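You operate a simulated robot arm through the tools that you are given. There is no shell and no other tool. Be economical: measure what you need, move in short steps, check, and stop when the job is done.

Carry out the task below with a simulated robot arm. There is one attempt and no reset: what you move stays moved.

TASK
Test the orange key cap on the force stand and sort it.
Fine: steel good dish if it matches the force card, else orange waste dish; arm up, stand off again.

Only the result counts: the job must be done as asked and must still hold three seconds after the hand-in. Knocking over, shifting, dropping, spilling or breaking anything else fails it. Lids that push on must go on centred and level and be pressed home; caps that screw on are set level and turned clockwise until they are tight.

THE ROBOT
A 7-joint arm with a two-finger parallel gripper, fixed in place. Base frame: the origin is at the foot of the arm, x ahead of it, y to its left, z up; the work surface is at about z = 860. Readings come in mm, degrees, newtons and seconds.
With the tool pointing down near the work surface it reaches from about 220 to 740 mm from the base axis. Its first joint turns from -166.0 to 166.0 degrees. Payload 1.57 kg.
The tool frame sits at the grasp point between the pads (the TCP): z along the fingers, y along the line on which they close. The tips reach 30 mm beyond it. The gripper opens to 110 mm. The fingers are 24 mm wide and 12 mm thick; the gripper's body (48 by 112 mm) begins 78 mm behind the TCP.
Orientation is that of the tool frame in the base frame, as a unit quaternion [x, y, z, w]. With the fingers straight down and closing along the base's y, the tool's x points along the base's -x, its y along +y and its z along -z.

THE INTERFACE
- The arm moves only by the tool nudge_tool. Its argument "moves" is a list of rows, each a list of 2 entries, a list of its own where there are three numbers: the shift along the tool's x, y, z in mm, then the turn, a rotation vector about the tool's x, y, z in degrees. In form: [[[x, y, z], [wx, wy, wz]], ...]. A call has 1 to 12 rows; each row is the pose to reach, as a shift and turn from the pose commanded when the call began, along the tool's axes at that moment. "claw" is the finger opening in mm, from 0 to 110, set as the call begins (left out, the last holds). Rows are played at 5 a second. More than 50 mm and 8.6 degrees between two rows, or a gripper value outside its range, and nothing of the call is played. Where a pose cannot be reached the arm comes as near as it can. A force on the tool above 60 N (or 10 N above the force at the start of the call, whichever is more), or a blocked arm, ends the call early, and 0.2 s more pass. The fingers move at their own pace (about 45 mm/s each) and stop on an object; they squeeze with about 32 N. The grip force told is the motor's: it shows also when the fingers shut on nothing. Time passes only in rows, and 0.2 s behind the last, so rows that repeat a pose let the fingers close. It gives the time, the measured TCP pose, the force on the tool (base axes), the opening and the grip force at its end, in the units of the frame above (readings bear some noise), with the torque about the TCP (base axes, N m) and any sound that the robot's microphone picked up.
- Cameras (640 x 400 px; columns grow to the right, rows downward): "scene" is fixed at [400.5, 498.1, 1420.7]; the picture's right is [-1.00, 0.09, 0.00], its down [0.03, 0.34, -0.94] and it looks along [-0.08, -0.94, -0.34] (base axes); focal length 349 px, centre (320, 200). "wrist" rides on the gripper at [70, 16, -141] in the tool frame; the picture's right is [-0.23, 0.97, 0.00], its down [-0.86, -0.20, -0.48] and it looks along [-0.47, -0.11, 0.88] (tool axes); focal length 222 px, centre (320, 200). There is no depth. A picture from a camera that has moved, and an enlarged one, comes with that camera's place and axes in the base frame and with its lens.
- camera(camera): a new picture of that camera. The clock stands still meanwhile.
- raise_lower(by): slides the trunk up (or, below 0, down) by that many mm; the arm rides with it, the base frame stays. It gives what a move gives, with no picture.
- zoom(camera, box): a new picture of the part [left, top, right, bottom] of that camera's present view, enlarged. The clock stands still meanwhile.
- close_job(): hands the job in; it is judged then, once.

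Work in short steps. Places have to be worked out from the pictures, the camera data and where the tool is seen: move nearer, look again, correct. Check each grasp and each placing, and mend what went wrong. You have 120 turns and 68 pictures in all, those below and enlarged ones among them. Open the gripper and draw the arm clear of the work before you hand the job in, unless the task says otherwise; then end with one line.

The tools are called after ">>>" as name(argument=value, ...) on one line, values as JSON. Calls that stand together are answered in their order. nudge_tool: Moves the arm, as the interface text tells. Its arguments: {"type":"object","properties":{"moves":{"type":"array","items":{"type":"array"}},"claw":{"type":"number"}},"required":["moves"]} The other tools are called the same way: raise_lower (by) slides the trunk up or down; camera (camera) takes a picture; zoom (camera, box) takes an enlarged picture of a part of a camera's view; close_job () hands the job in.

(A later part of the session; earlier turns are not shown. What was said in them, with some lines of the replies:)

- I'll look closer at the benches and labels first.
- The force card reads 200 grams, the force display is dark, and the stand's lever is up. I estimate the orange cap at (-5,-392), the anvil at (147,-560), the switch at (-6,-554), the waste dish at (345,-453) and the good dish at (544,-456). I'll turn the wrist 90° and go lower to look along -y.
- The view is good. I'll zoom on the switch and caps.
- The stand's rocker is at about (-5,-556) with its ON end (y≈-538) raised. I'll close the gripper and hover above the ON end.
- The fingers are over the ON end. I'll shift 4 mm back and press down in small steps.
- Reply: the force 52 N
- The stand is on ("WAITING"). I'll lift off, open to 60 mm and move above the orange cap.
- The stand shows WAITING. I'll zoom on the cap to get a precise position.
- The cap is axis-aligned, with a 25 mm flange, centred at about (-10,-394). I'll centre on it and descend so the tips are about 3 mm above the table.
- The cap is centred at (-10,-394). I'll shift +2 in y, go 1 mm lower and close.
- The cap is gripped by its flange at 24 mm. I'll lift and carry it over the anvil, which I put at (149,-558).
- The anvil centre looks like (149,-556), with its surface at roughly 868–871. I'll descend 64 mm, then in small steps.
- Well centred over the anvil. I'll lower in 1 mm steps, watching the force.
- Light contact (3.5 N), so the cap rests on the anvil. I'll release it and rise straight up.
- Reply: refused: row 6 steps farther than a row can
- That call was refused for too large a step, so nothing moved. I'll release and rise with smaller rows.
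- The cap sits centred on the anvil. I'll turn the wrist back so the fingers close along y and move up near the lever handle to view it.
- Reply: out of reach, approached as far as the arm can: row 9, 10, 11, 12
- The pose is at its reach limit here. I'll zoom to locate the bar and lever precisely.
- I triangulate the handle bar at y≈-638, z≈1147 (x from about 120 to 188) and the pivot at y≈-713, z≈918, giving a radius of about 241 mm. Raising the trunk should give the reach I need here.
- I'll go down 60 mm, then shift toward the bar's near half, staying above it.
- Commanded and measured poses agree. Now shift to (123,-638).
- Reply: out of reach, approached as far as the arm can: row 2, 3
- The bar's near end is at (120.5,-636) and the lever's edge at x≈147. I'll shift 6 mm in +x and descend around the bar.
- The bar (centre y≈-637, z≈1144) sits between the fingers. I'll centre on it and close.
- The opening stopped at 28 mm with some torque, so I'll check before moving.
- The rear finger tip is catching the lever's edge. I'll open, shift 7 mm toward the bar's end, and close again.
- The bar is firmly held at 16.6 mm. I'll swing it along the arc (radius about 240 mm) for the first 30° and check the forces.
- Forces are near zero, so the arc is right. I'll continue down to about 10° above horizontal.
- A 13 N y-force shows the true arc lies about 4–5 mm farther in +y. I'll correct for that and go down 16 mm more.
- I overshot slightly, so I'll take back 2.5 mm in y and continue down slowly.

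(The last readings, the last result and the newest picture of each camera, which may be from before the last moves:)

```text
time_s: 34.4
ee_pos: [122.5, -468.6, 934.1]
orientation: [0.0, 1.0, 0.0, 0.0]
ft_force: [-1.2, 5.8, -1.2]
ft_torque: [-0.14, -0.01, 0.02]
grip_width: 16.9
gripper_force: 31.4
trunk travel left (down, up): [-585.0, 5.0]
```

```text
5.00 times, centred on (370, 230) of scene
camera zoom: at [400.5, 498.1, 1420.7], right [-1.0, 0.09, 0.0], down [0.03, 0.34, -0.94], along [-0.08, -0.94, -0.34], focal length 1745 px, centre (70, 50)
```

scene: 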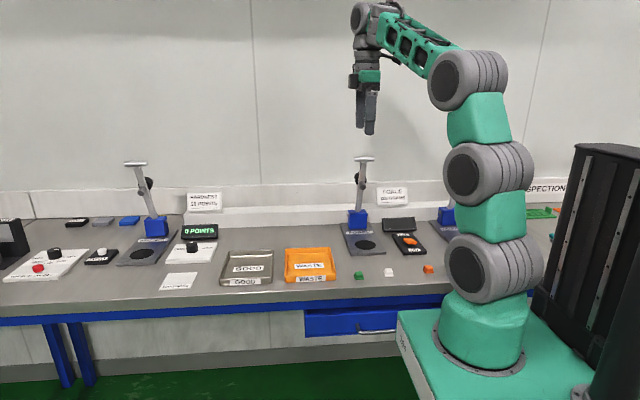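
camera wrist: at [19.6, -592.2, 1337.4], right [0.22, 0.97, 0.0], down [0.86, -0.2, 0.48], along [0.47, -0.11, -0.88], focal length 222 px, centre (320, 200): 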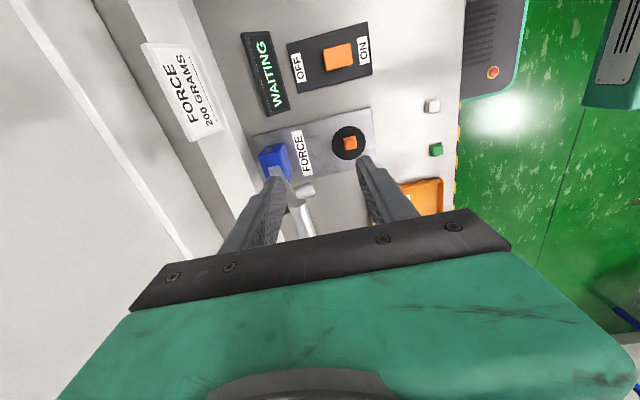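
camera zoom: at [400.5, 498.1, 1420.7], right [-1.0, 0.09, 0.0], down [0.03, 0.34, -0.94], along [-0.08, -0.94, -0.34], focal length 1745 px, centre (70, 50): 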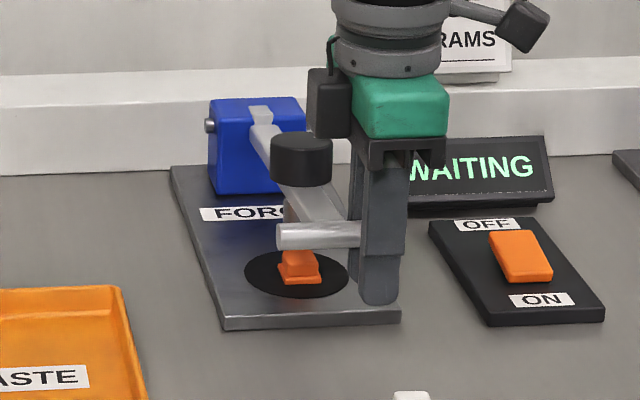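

No contact yet. I'll continue downward in 1.5–2 mm steps.

>>> nudge_tool(moves=[[[0, 0.7, 2], [0, 0, 0]], [[0, 0.8, 4], [0, 0, 0]], [[0, 0.9, 6], [0, 0, 0]], [[0, 0.9, 8], [0, 0, 0]], [[0, 0.9, 8], [0, 0, 0]]])

>>> zoom(camera="scene", box=[340, 200, 420, 264])

```text
time_s: 35.6
ee_pos: [121.4, -468.9, 925.1]
orientation: [0.0, 1.0, 0.0, 0.0]
ft_force: [-1.7, 3.0, -1.6]
ft_torque: [-0.14, -0.1, 0.01]
grip_width: 16.4
gripper_force: 31.9
trunk travel left (down, up): [-585.0, 5.0]
```

```text
6.25 times, centred on (380, 232) of scene
camera zoom: at [400.5, 498.1, 1420.7], right [-1.0, 0.09, 0.0], down [0.03, 0.34, -0.94], along [-0.08, -0.94, -0.34], focal length 2181 px, centre (-55, 0)
```

zoom: 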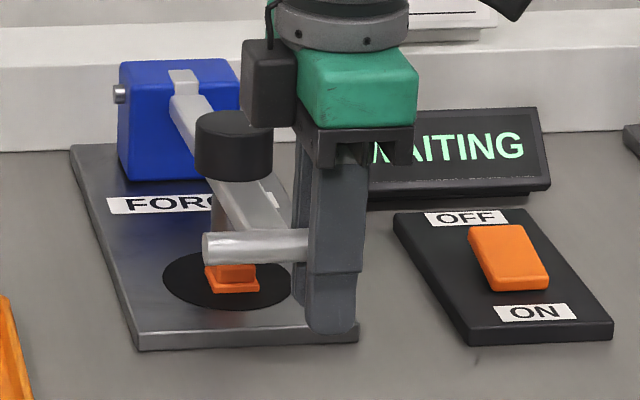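

Still WAITING and no load. I'll go another 8 mm in 1 mm steps.

>>> nudge_tool(moves=[[[0, 0, 1], [0, 0, 0]], [[0, 0, 2], [0, 0, 0]], [[0, 0, 3], [0, 0, 0]], [[0, 0, 4], [0, 0, 0]], [[0, 0, 5], [0, 0, 0]], [[0, 0, 6], [0, 0, 0]], [[0, 0, 7], [0, 0, 0]], [[0, 0, 8], [0, 0, 0]], [[0, 0, 8], [0, 0, 0]]])

>>> zoom(camera="scene", box=[340, 200, 420, 264])

```text
time_s: 37.6
ee_pos: [122.9, -468.6, 917.2]
orientation: [-0.001, 1.0, 0.0, 0.0]
ft_force: [0.1, 6.0, -1.8]
ft_torque: [-0.17, -0.03, 0.02]
grip_width: 16.7
gripper_force: 31.7
trunk travel left (down, up): [-585.0, 5.0]
```

```text
6.25 times, centred on (380, 232) of scene
camera zoom: at [400.5, 498.1, 1420.7], right [-1.0, 0.09, 0.0], down [0.03, 0.34, -0.94], along [-0.08, -0.94, -0.34], focal length 2181 px, centre (-55, 0)
```

zoom: 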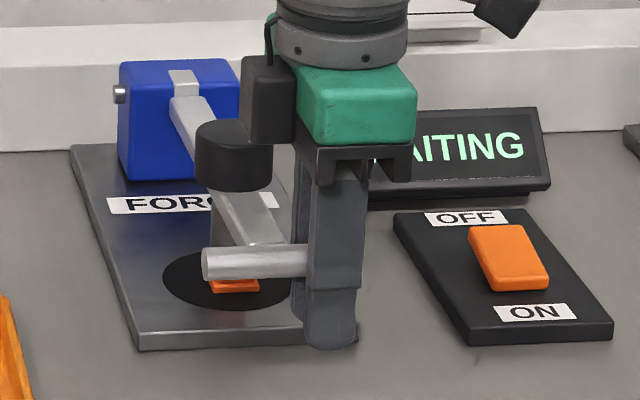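

Still no load. I'll continue another 8 mm in 1 mm steps.

>>> nudge_tool(moves=[[[0, 0.5, 1], [0, 0, 0]], [[0, 0.5, 2], [0, 0, 0]], [[0, 0.5, 3], [0, 0, 0]], [[0, 0.5, 4], [0, 0, 0]], [[0, 0.5, 5], [0, 0, 0]], [[0, 0.5, 6], [0, 0, 0]], [[0, 0.5, 7], [0, 0, 0]], [[0, 0.5, 8], [0, 0, 0]], [[0, 0.5, 8], [0, 0, 0]]])

>>> zoom(camera="scene", box=[340, 200, 420, 264])

```text
time_s: 39.6
ee_pos: [123.2, -467.6, 908.9]
orientation: [0.0, 1.0, 0.0, 0.0]
ft_force: [4.6, 7.7, 1.8]
ft_torque: [-0.12, -0.04, -0.02]
grip_width: 16.3
gripper_force: 31.5
trunk travel left (down, up): [-585.0, 5.0]
```

```text
6.25 times, centred on (380, 232) of scene
camera zoom: at [400.5, 498.1, 1420.7], right [-1.0, 0.09, 0.0], down [0.03, 0.34, -0.94], along [-0.08, -0.94, -0.34], focal length 2181 px, centre (-55, 0)
```

zoom: 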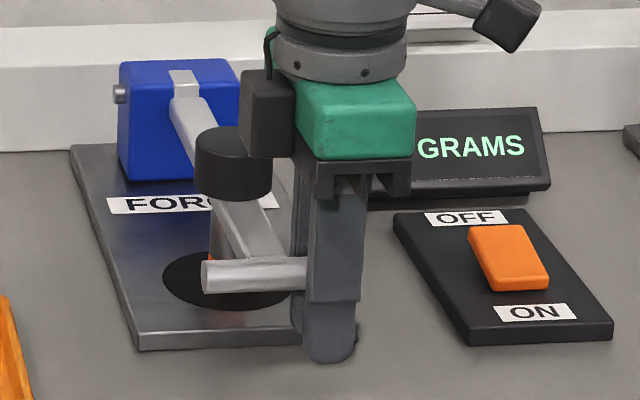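

The display now shows a "… GRAMS" reading, but the gripper hides the number. I'll open and lift clear, leaving the lever resting on the cap, and read it.

>>> nudge_tool(claw=60, moves=[[[0, 0, 0], [0, 0, 0]], [[0, 0, 0], [0, 0, 0]], [[0, 0, 0], [0, 0, 0]], [[0, 0, -20], [0, 0, 0]], [[0, 0, -50], [0, 0, 0]], [[0, 0, -90], [0, 0, 0]], [[0, 0, -130], [0, 0, 0]], [[0, 0, -170], [0, 0, 0]], [[0, 0, -170], [0, 0, 0]]])

>>> zoom(camera="scene", box=[330, 190, 430, 270])

```text
time_s: 41.6
ee_pos: [118.2, -468.2, 1079.8]
orientation: [0.0, 1.0, 0.001, 0.0]
ft_force: [0.1, 0.2, -0.3]
ft_torque: [0.0, -0.02, 0.02]
grip_width: 59.9
gripper_force: 0.2
trunk travel left (down, up): [-585.0, 5.0]
```

```text
5.00 times, centred on (380, 230) of scene
camera zoom: at [400.5, 498.1, 1420.7], right [-1.0, 0.09, 0.0], down [0.03, 0.34, -0.94], along [-0.08, -0.94, -0.34], focal length 1745 px, centre (20, 50)
```

zoom: 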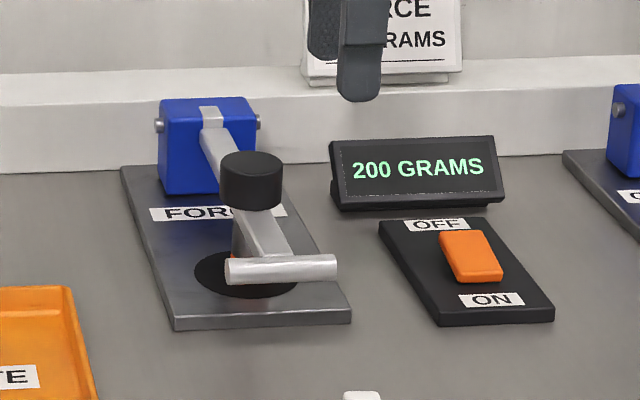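

It reads 200 GRAMS, matching the card, so the cap goes in the good dish. I'll go back down onto the bar and grip it.

>>> nudge_tool(claw=60, moves=[[[-4, 0, 40], [0, 0, 0]], [[-4, 0, 80], [0, 0, 0]], [[-4, 0, 120], [0, 0, 0]], [[-4, 0, 150], [0, 0, 0]], [[-4, 0, 168], [0, 0, 0]], [[-4, 0, 168], [0, 0, 0]]])

>>> nudge_tool(claw=0, moves=[[[0, 0, 0], [0, 0, 0]], [[0, 0, 0], [0, 0, 0]], [[0, 0, 0], [0, 0, 0]], [[0, 0, 0], [0, 0, 0]], [[0, 0, 0], [0, 0, 0]]])

```text
time_s: 43.0
ee_pos: [126.8, -468.5, 910.6]
orientation: [0.0, 1.0, 0.0, 0.0]
ft_force: [-3.6, 0.2, -1.4]
ft_torque: [-0.02, -0.11, -0.09]
grip_width: 59.5
gripper_force: 0.0
trunk travel left (down, up): [-585.0, 5.0]
```

```text
time_s: 44.2
ee_pos: [126.6, -467.8, 912.0]
orientation: [0.0, 1.0, 0.001, 0.0]
ft_force: [-8.8, 1.0, 0.6]
ft_torque: [0.01, 0.09, -0.03]
grip_width: 16.6
gripper_force: 32.0
trunk travel left (down, up): [-585.0, 5.0]
```

There's an 8.8 N sideways force, so the finger probably touches the lever's edge. I'll open, shift 4 mm away and re-grip.

>>> nudge_tool(claw=60, moves=[[[0, 0, 0], [0, 0, 0]], [[0, 0, 0], [0, 0, 0]], [[2, 0, 0], [0, 0, 0]], [[5, 0, 0], [0, 0, 0]], [[5, 0, 0], [0, 0, 0]]])

>>> nudge_tool(claw=0, moves=[[[0, 0, 0], [0, 0, 0]], [[0, 0, 0], [0, 0, 0]], [[0, 0, 0], [0, 0, 0]], [[0, 0, 0], [0, 0, 0]], [[0, 0, 0], [0, 0, 0]]])

>>> zoom(camera="wrist", box=[230, 100, 410, 240])

```text
time_s: 45.4
ee_pos: [121.7, -468.0, 912.2]
orientation: [0.0, 1.0, 0.0, 0.001]
ft_force: [-0.6, -0.3, -0.8]
ft_torque: [0.0, -0.04, -0.03]
grip_width: 59.7
gripper_force: 0.0
trunk travel left (down, up): [-585.0, 5.0]
```

```text
time_s: 46.6
ee_pos: [122.4, -467.9, 909.8]
orientation: [0.001, 1.0, -0.001, 0.0]
ft_force: [0.7, 0.8, 0.3]
ft_torque: [-0.03, -0.03, -0.01]
grip_width: 16.5
gripper_force: 32.0
trunk travel left (down, up): [-585.0, 5.0]
```

```text
2.86 times, centred on (320, 170) of wrist
camera zoom: at [51.9, -451.0, 1051.9], right [0.23, 0.97, 0.0], down [0.86, -0.2, 0.48], along [0.47, -0.11, -0.88], focal length 635 px, centre (320, 286)
```

zoom: 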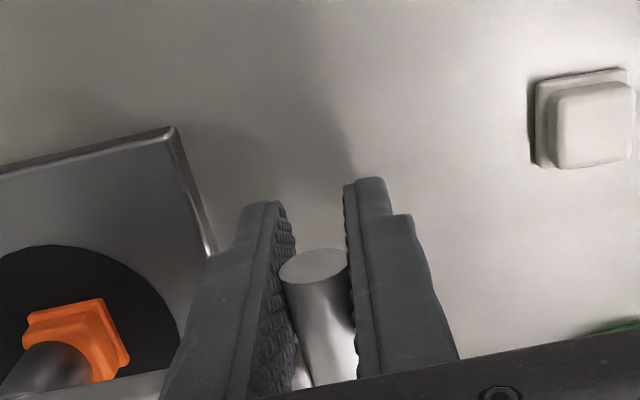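

Clean grip. I'll swing the lever back up along the fitted arc (centre y=-713, z=913, R=245), first half.

>>> nudge_tool(moves=[[[0, -0.3, -15.8], [0, 0, 0]], [[0, -1.3, -28.6], [0, 0, 0]], [[0, -3, -41.3], [0, 0, 0]], [[0, -5.4, -53.9], [0, 0, 0]], [[0, -8.3, -66.4], [0, 0, 0]], [[0, -12, -78.7], [0, 0, 0]], [[0, -16.3, -90.8], [0, 0, 0]], [[0, -21.2, -102.6], [0, 0, 0]], [[0, -26.7, -114.2], [0, 0, 0]], [[0, -32.8, -125.5], [0, 0, 0]], [[0, -39.5, -136.4], [0, 0, 0]], [[0, -46.8, -147], [0, 0, 0]]])

```text
time_s: 49.2
ee_pos: [121.8, -514.8, 1058.5]
orientation: [-0.001, 1.0, -0.001, 0.0]
ft_force: [7.0, 11.5, 6.0]
ft_torque: [0.03, 0.16, 0.0]
grip_width: 16.4
gripper_force: 31.7
trunk travel left (down, up): [-585.0, 5.0]
```

Forces are modest. I'll finish the upward arc with a 1 mm outward correction.

>>> nudge_tool(moves=[[[0, -6.8, -11], [0, 0, 0]], [[0, -15.1, -20.7], [0, 0, 0]], [[0, -24, -30], [0, 0, 0]], [[0, -33.3, -39], [0, 0, 0]], [[0, -43, -47.3], [0, 0, 0]], [[0, -53.2, -55.2], [0, 0, 0]], [[0, -63.8, -62.5], [0, 0, 0]], [[0, -74.7, -69.2], [0, 0, 0]], [[0, -86, -75.3], [0, 0, 0]], [[0, -97.5, -80.8], [0, 0, 0]], [[0, -109.4, -85.7], [0, 0, 0]], [[0, -121, -89.7], [0, 0, 0]]])

>>> zoom(camera="scene", box=[320, 140, 440, 240])

```text
time_s: 51.8
ee_pos: [121.6, -636.1, 1148.9]
orientation: [-0.001, 1.0, -0.002, 0.001]
ft_force: [4.4, 1.1, 1.1]
ft_torque: [0.05, 0.06, -0.01]
grip_width: 16.4
gripper_force: 31.7
trunk travel left (down, up): [-585.0, 5.0]
```

```text
4.00 times, centred on (380, 190) of scene
camera zoom: at [400.5, 498.1, 1420.7], right [-1.0, 0.09, 0.0], down [0.03, 0.34, -0.94], along [-0.08, -0.94, -0.34], focal length 1396 px, centre (80, 240)
```

zoom: 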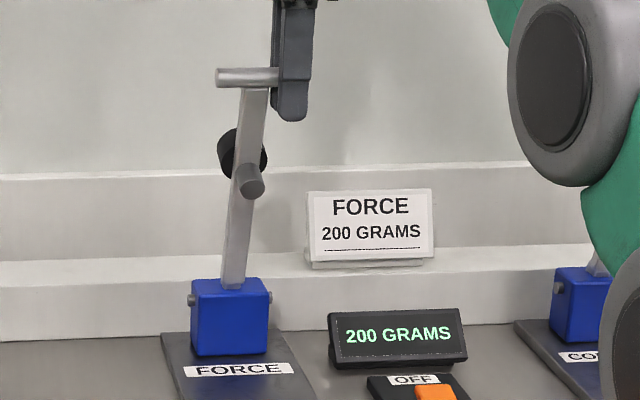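

The lever is back up and the display still holds 200 GRAMS. I'll release, rise clear and check that it stays up.

>>> nudge_tool(claw=60, moves=[[[0, 0, 0], [0, 0, 0]], [[0, 0, 0], [0, 0, 0]], [[0, 0, 0], [0, 0, 0]], [[0, 0, -25], [0, 0, 0]], [[0, 0, -50], [0, 0, 0]], [[0, 30, -55], [0, 0, 0]], [[0, 70, -55], [0, 0, 0]], [[0, 110, -55], [0, 0, 0]], [[0, 150, -55], [0, 0, 0]], [[0, 175, -55], [0, 0, 0]], [[0, 175, -55], [0, 0, 0]]])

>>> zoom(camera="scene", box=[310, 140, 450, 270])

```text
time_s: 54.2
ee_pos: [123.1, -461.2, 1204.7]
orientation: [-0.001, 1.0, 0.0, 0.0]
ft_force: [-0.1, 0.5, 1.2]
ft_torque: [0.04, 0.0, 0.01]
grip_width: 60.2
gripper_force: 0.1
trunk travel left (down, up): [-585.0, 5.0]
```

```text
3.08 times, centred on (380, 205) of scene
camera zoom: at [400.5, 498.1, 1420.7], right [-1.0, 0.09, 0.0], down [0.03, 0.34, -0.94], along [-0.08, -0.94, -0.34], focal length 1074 px, centre (135, 185)
```

zoom: 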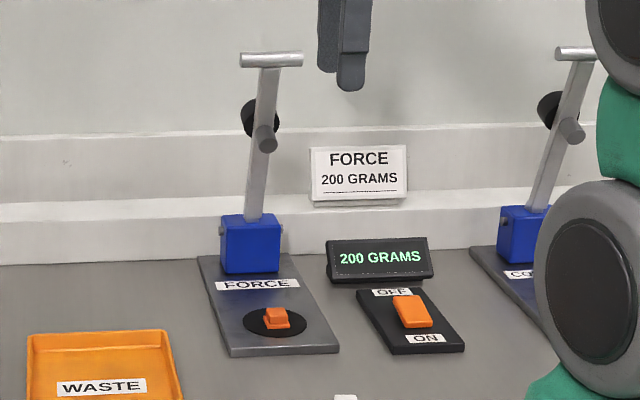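

The lever stays up. I'll lower the trunk back, then turn the wrist 90° for the pick-up.

>>> raise_lower(by=-60)

>>> nudge_tool(claw=50, moves=[[[0, 0, 0], [0, 0, 8.2]], [[0, 0, 0], [0, 0, 16.4]], [[0, 0, 0], [0, 0, 24.6]], [[0, 0, 0], [0, 0, 32.8]], [[0, 0, 0], [0, 0, 41]], [[0, 0, 0], [0, 0, 49.2]], [[-5, -20, 20], [0, 0, 57.4]], [[-10, -40, 40], [0, 0, 65.6]], [[-15, -60, 60], [0, 0, 73.8]], [[-20, -80, 80], [0, 0, 82]], [[-26, -95, 100], [0, 0, 90]], [[-26, -95, 100], [0, 0, 90]]])

>>> zoom(camera="wrist", box=[230, 90, 410, 210])

```text
time_s: 55.2
ee_pos: [123.2, -460.3, 1144.6]
orientation: [-0.001, 1.0, 0.0, 0.0]
ft_force: [0.1, -0.1, -0.7]
ft_torque: [-0.02, -0.02, -0.04]
grip_width: 60.0
gripper_force: 0.0
trunk travel left (down, up): [-525.0, 65.0]
```

```text
time_s: 57.8
ee_pos: [149.6, -554.9, 1044.0]
orientation: [0.708, 0.707, 0.0, 0.001]
ft_force: [1.2, 1.3, 0.7]
ft_torque: [-0.01, -0.01, 0.01]
grip_width: 49.8
gripper_force: 0.1
trunk travel left (down, up): [-525.0, 65.0]
```

```text
3.33 times, centred on (320, 150) of wrist
camera zoom: at [164.5, -485.4, 1184.9], right [0.97, -0.23, 0.0], down [-0.2, -0.85, 0.48], along [-0.11, -0.47, -0.88], focal length 740 px, centre (320, 367)
```

zoom: 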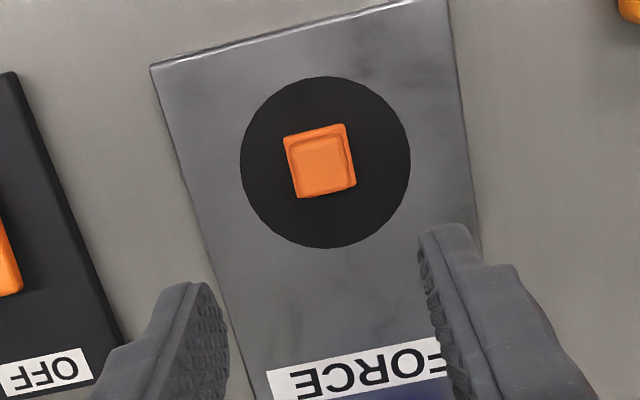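

The cap is at about (147.7,-557.5), undisturbed. I'll descend to the release height.

>>> nudge_tool(moves=[[[-2.5, -2, 40], [0, 0, 0]], [[-2.5, -2, 80], [0, 0, 0]], [[-2.5, -2, 115], [0, 0, 0]], [[-2.5, -2, 132], [0, 0, 0]], [[-2.5, -2, 140], [0, 0, 0]], [[-2.5, -2, 140], [0, 0, 0]]])

>>> nudge_tool(claw=0, moves=[[[0, 0, 0], [0, 0, 0]], [[0, 0, 0], [0, 0, 0]], [[0, 0, 0], [0, 0, 0]], [[0, 0, 0], [0, 0, 0]]])

>>> zoom(camera="wrist", box=[250, 115, 400, 205])

```text
time_s: 59.2
ee_pos: [147.4, -559.1, 904.1]
orientation: [0.706, 0.708, 0.0, 0.0]
ft_force: [-0.2, -0.3, 0.4]
ft_torque: [0.02, 0.01, 0.02]
grip_width: 49.9
gripper_force: 0.0
trunk travel left (down, up): [-525.0, 65.0]
```

```text
time_s: 60.2
ee_pos: [146.6, -559.0, 903.2]
orientation: [0.707, 0.707, -0.001, 0.0]
ft_force: [0.1, -0.1, 0.3]
ft_torque: [0.01, 0.02, -0.02]
grip_width: 24.0
gripper_force: 31.9
trunk travel left (down, up): [-525.0, 65.0]
```

```text
4.27 times, centred on (325, 160) of wrist
camera zoom: at [162.0, -487.9, 1044.6], right [0.97, -0.23, 0.0], down [-0.2, -0.86, 0.48], along [-0.11, -0.47, -0.88], focal length 948 px, centre (299, 371)
```

zoom: 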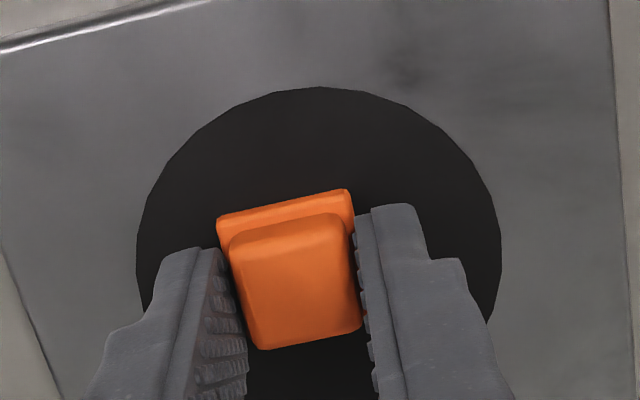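

The cap is gripped at 24 mm. I'll lift and carry it toward the good dish.

>>> nudge_tool(moves=[[[0, 0, -45], [0, 0, 0]], [[0, 0, -90], [0, 0, 0]], [[20, 38, -90], [0, 0, 0]], [[40, 76, -90], [0, 0, 0]], [[60, 114, -90], [0, 0, 0]], [[75, 155, -90], [0, 0, 0]], [[85, 197, -90], [0, 0, 0]], [[95, 240, -90], [0, 0, 0]], [[100, 283, -90], [0, 0, 0]], [[103, 325, -90], [0, 0, 0]], [[103, 360, -90], [0, 0, 0]], [[103, 360, -90], [0, 0, 0]]])

>>> camera(camera="wrist")

>>> zoom(camera="scene", box=[180, 160, 340, 300])

```text
time_s: 62.8
ee_pos: [511.2, -454.5, 993.2]
orientation: [0.707, 0.707, 0.0, 0.001]
ft_force: [-0.2, -0.5, -0.3]
ft_torque: [-0.02, -0.01, -0.02]
grip_width: 24.1
gripper_force: 31.6
trunk travel left (down, up): [-525.0, 65.0]
```

```text
18 pictures are left
camera wrist: at [524.8, -384.8, 1134.5], right [0.97, -0.23, 0.0], down [-0.2, -0.86, 0.48], along [-0.11, -0.47, -0.88], focal length 222 px, centre (320, 200)
```

wrist: 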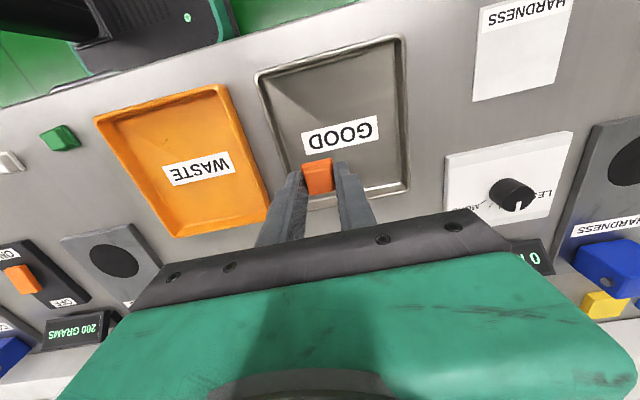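

```text
2.86 times, centred on (260, 230) of scene
camera zoom: at [400.5, 498.1, 1420.7], right [-1.0, 0.09, 0.0], down [0.03, 0.34, -0.94], along [-0.08, -0.94, -0.34], focal length 997 px, centre (491, 114)
```

zoom: 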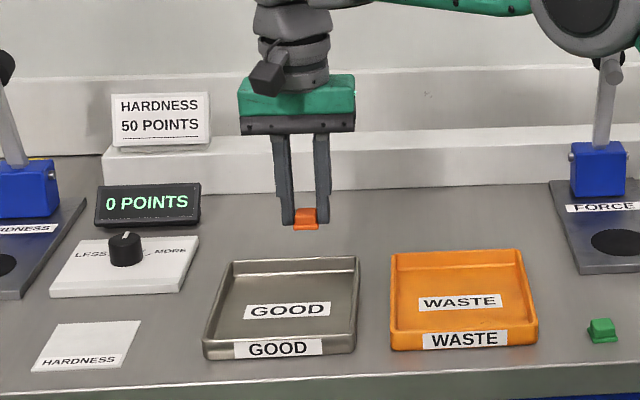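

The good dish spans about x 464–607, y -530 to -368. I'll shift to its middle and descend to just above the floor.

>>> nudge_tool(moves=[[[3, 20, 20], [0, 0, 0]], [[3, 20, 50], [0, 0, 0]], [[3, 20, 75], [0, 0, 0]], [[3, 20, 88], [0, 0, 0]], [[3, 20, 92], [0, 0, 0]], [[3, 20, 92], [0, 0, 0]]])

>>> zoom(camera="scene", box=[215, 235, 285, 290])

```text
time_s: 64.2
ee_pos: [527.0, -451.9, 901.5]
orientation: [0.706, 0.708, 0.0, 0.0]
ft_force: [0.1, -0.7, -1.2]
ft_torque: [0.03, 0.03, 0.0]
grip_width: 24.0
gripper_force: 31.9
trunk travel left (down, up): [-525.0, 65.0]
```

```text
7.27 times, centred on (250, 262) of scene
camera zoom: at [400.5, 498.1, 1420.7], right [-1.0, 0.09, 0.0], down [0.03, 0.34, -0.94], along [-0.08, -0.94, -0.34], focal length 2538 px, centre (829, -254)
```

zoom: 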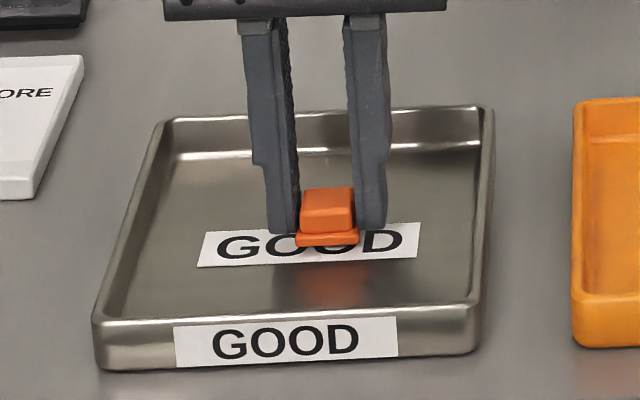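

Over the dish floor. I'll lower slowly until light contact.

>>> nudge_tool(moves=[[[0, 0, 1], [0, 0, 0]], [[0, 0, 2], [0, 0, 0]], [[0, 0, 3], [0, 0, 0]], [[0, 0, 4], [0, 0, 0]], [[0, 0, 4], [0, 0, 0]]])

```text
time_s: 65.4
ee_pos: [528.4, -452.1, 898.7]
orientation: [0.707, 0.707, 0.0, 0.0]
ft_force: [0.9, 0.7, 0.0]
ft_torque: [-0.02, -0.01, -0.01]
grip_width: 23.8
gripper_force: 32.3
trunk travel left (down, up): [-525.0, 65.0]
```

>>> nudge_tool(moves=[[[0, 0, 0.8], [0, 0, 0]], [[0, 0, 1.6], [0, 0, 0]], [[0, 0, 2.4], [0, 0, 0]], [[0, 0, 2.4], [0, 0, 0]]])

>>> zoom(camera="scene", box=[230, 245, 270, 280])

```text
time_s: 66.4
ee_pos: [528.1, -451.8, 896.6]
orientation: [0.707, 0.708, 0.001, 0.0]
ft_force: [0.0, -0.7, 1.0]
ft_torque: [0.02, -0.02, 0.03]
grip_width: 23.9
gripper_force: 31.7
trunk travel left (down, up): [-525.0, 65.0]
```

```text
11.43 times, centred on (250, 262) of scene
camera zoom: at [400.5, 498.1, 1420.7], right [-1.0, 0.09, 0.0], down [0.03, 0.34, -0.94], along [-0.08, -0.94, -0.34], focal length 3989 px, centre (1120, -514)
```

zoom: 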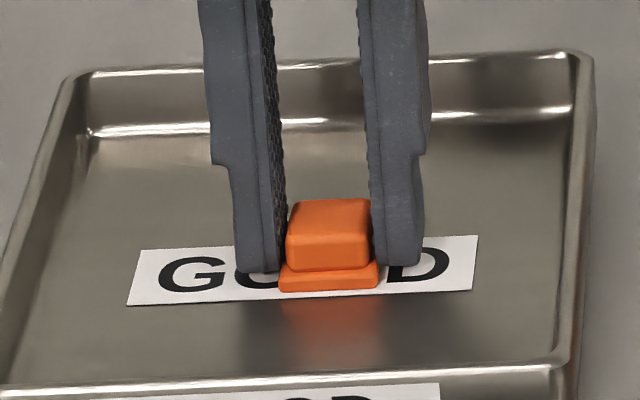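

Almost touching. I'll go down a further 1.5 mm, open and rise.

>>> nudge_tool(moves=[[[0, 0, 0.8], [0, 0, 0]], [[0, 0, 1.6], [0, 0, 0]], [[0, 0, 1.6], [0, 0, 0]]])

>>> nudge_tool(claw=50, moves=[[[0, 0, 0], [0, 0, 0]], [[0, 0, 0], [0, 0, 0]], [[0, 0, 0], [0, 0, 0]], [[0, 0, -15], [0, 0, 0]], [[0, 0, -50], [0, 0, 0]], [[0, 0, -90], [0, 0, 0]], [[0, 0, -120], [0, 0, 0]], [[0, 0, -120], [0, 0, 0]]])

>>> zoom(camera="scene", box=[215, 235, 285, 290])

```text
time_s: 67.2
ee_pos: [527.3, -452.3, 894.6]
orientation: [0.707, 0.707, -0.001, 0.002]
ft_force: [-0.1, 0.9, 7.3]
ft_torque: [0.05, 0.05, -0.01]
grip_width: 24.1
gripper_force: 31.9
trunk travel left (down, up): [-525.0, 65.0]
```

```text
time_s: 69.0
ee_pos: [526.5, -450.9, 1014.9]
orientation: [0.706, 0.708, 0.001, 0.0]
ft_force: [1.5, 0.0, 0.2]
ft_torque: [0.01, -0.01, -0.03]
grip_width: 50.2
gripper_force: 0.0
trunk travel left (down, up): [-525.0, 65.0]
```

```text
7.27 times, centred on (250, 262) of scene
camera zoom: at [400.5, 498.1, 1420.7], right [-1.0, 0.09, 0.0], down [0.03, 0.34, -0.94], along [-0.08, -0.94, -0.34], focal length 2538 px, centre (829, -254)
```

zoom: 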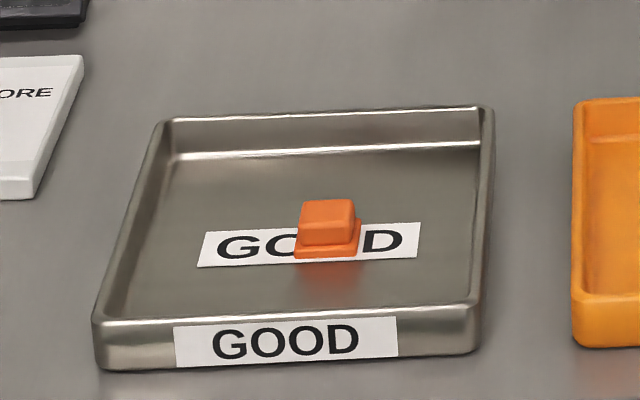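

The cap is in the good dish. Now I'll turn the stand off: close the gripper and travel back toward the switch, staying clear of the lever.

>>> nudge_tool(claw=0, moves=[[[0, -44, 0], [0, 0, 0]], [[0, -88, 0], [0, 0, 0]], [[0, -132, 0], [0, 0, 0]], [[0, -176, 0], [0, 0, 0]], [[0, -220, 0], [0, 0, 0]], [[0, -264, 0], [0, 0, 0]], [[0, -308, 0], [0, 0, 0]], [[0, -352, 0], [0, 0, 0]], [[0, -396, 0], [0, 0, 0]], [[0, -440, 0], [0, 0, 0]], [[0, -484, 0], [0, 0, 0]], [[0, -528, 0], [0, 0, 0]]])

>>> nudge_tool(moves=[[[-40, -5, 20], [0, 0, 0]], [[-80, -5, 40], [0, 0, 0]], [[-121, -5, 60], [0, 0, 0]], [[-121, -5, 80], [0, 0, 0]], [[-121, -5, 80], [0, 0, 0]]])

>>> zoom(camera="wrist", box=[240, 100, 400, 220])

>>> zoom(camera="scene", box=[350, 190, 440, 262])

```text
time_s: 71.6
ee_pos: [-0.4, -450.0, 1014.8]
orientation: [0.707, 0.707, 0.0, -0.001]
ft_force: [0.3, 0.8, 0.0]
ft_torque: [-0.01, 0.0, 0.0]
grip_width: 0.0
gripper_force: 21.6
trunk travel left (down, up): [-525.0, 65.0]
```

```text
time_s: 72.8
ee_pos: [-3.9, -572.7, 932.6]
orientation: [0.707, 0.708, 0.001, 0.001]
ft_force: [0.0, -0.2, 0.6]
ft_torque: [0.0, 0.01, 0.02]
grip_width: 0.0
gripper_force: 21.7
trunk travel left (down, up): [-525.0, 65.0]
```

```text
3.33 times, centred on (320, 160) of wrist
camera zoom: at [11.6, -501.7, 1073.3], right [0.97, -0.23, 0.0], down [-0.2, -0.86, 0.48], along [-0.11, -0.47, -0.88], focal length 740 px, centre (320, 333)
```

zoom: 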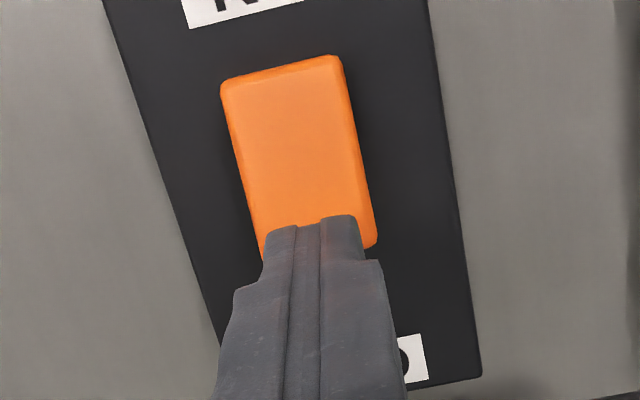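

```text
5.56 times, centred on (395, 226) of scene
camera zoom: at [400.5, 498.1, 1420.7], right [-1.0, 0.09, 0.0], down [0.03, 0.34, -0.94], along [-0.08, -0.94, -0.34], focal length 1939 px, centre (-97, 56)
```

zoom: 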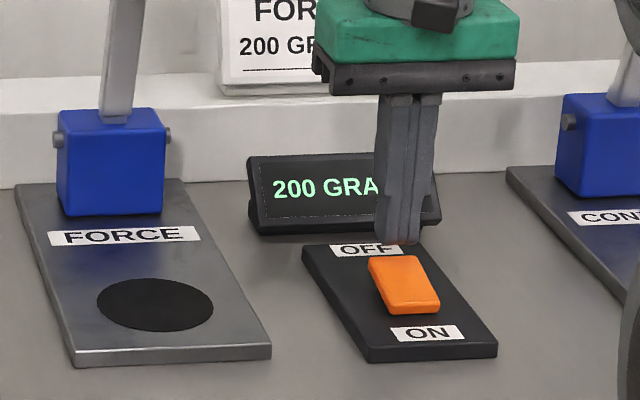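

The fingers are over the raised OFF end. I'll press down in small steps.

>>> nudge_tool(moves=[[[2, -1, 6], [0, 0, 0]], [[2, -1, 10], [0, 0, 0]], [[2, -1, 13], [0, 0, 0]], [[2, -1, 16], [0, 0, 0]], [[2, -1, 18], [0, 0, 0]], [[2, -1, 20], [0, 0, 0]], [[2, -1, 22], [0, 0, 0]], [[2, -1, 24], [0, 0, 0]]])

>>> nudge_tool(moves=[[[0, 0, -30], [0, 0, 0]], [[0, 0, -75], [0, 0, 0]], [[40, 0, -100], [0, 0, 0]], [[80, 0, -130], [0, 0, 0]], [[120, 0, -160], [0, 0, 0]], [[150, 0, -190], [0, 0, 0]], [[150, 0, -230], [0, 0, 0]], [[150, 0, -230], [0, 0, 0]]])

>>> camera(camera="scene")

```text
time_s: 74.6
ee_pos: [-6.1, -572.0, 916.6]
orientation: [0.707, 0.707, -0.004, 0.003]
ft_force: [2.0, 3.8, 40.7]
ft_torque: [0.61, -0.1, 0.14]
grip_width: 0.1
gripper_force: 21.6
trunk travel left (down, up): [-525.0, 65.0]
```

```text
time_s: 76.4
ee_pos: [-6.0, -419.6, 1142.2]
orientation: [0.707, 0.707, -0.001, 0.0]
ft_force: [-0.3, -0.9, 0.2]
ft_torque: [0.01, 0.0, 0.03]
grip_width: 0.0
gripper_force: 21.0
trunk travel left (down, up): [-525.0, 65.0]
```

```text
11 pictures are left
```

scene: 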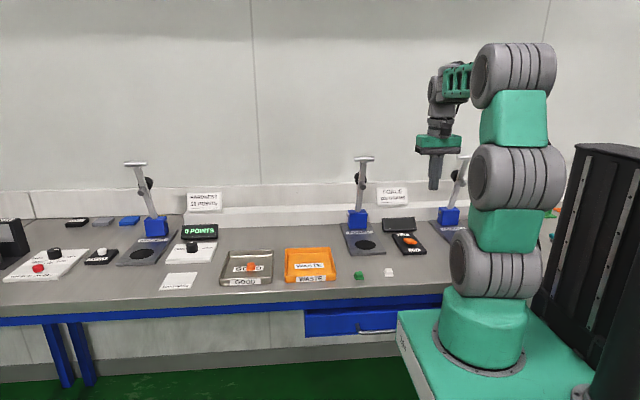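

The display has gone dark, the lever is up and the cap is in the good dish. I'll open the gripper and take one last check picture.

>>> nudge_tool(claw=60, moves=[[[0, 0, 0], [0, 0, 0]], [[0, 0, -20], [0, 0, 0]], [[0, 0, -40], [0, 0, 0]], [[0, 0, -40], [0, 0, 0]]])

>>> zoom(camera="scene", box=[320, 150, 450, 270])

```text
time_s: 77.4
ee_pos: [-5.7, -420.4, 1181.9]
orientation: [0.707, 0.707, 0.001, 0.001]
ft_force: [-0.4, 0.0, 0.8]
ft_torque: [0.0, -0.03, -0.01]
grip_width: 59.7
gripper_force: 0.1
trunk travel left (down, up): [-525.0, 65.0]
```

```text
3.33 times, centred on (385, 210) of scene
camera zoom: at [400.5, 498.1, 1420.7], right [-1.0, 0.09, 0.0], down [0.03, 0.34, -0.94], along [-0.08, -0.94, -0.34], focal length 1163 px, centre (103, 167)
```

zoom: 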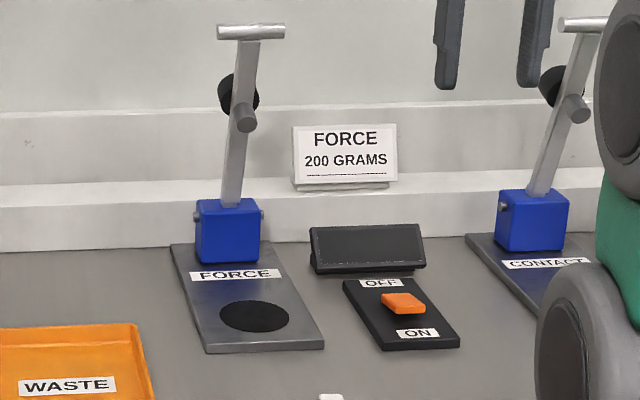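

The stand is off, its lever is up, and the cap is in the good dish. I'm handing the job in.

>>> close_job()

```text
The job is handed in.
```

The orange key cap read 200 grams on the force stand, which matches the card, so it is in the steel good dish; the stand's arm is up and the stand is switched off.
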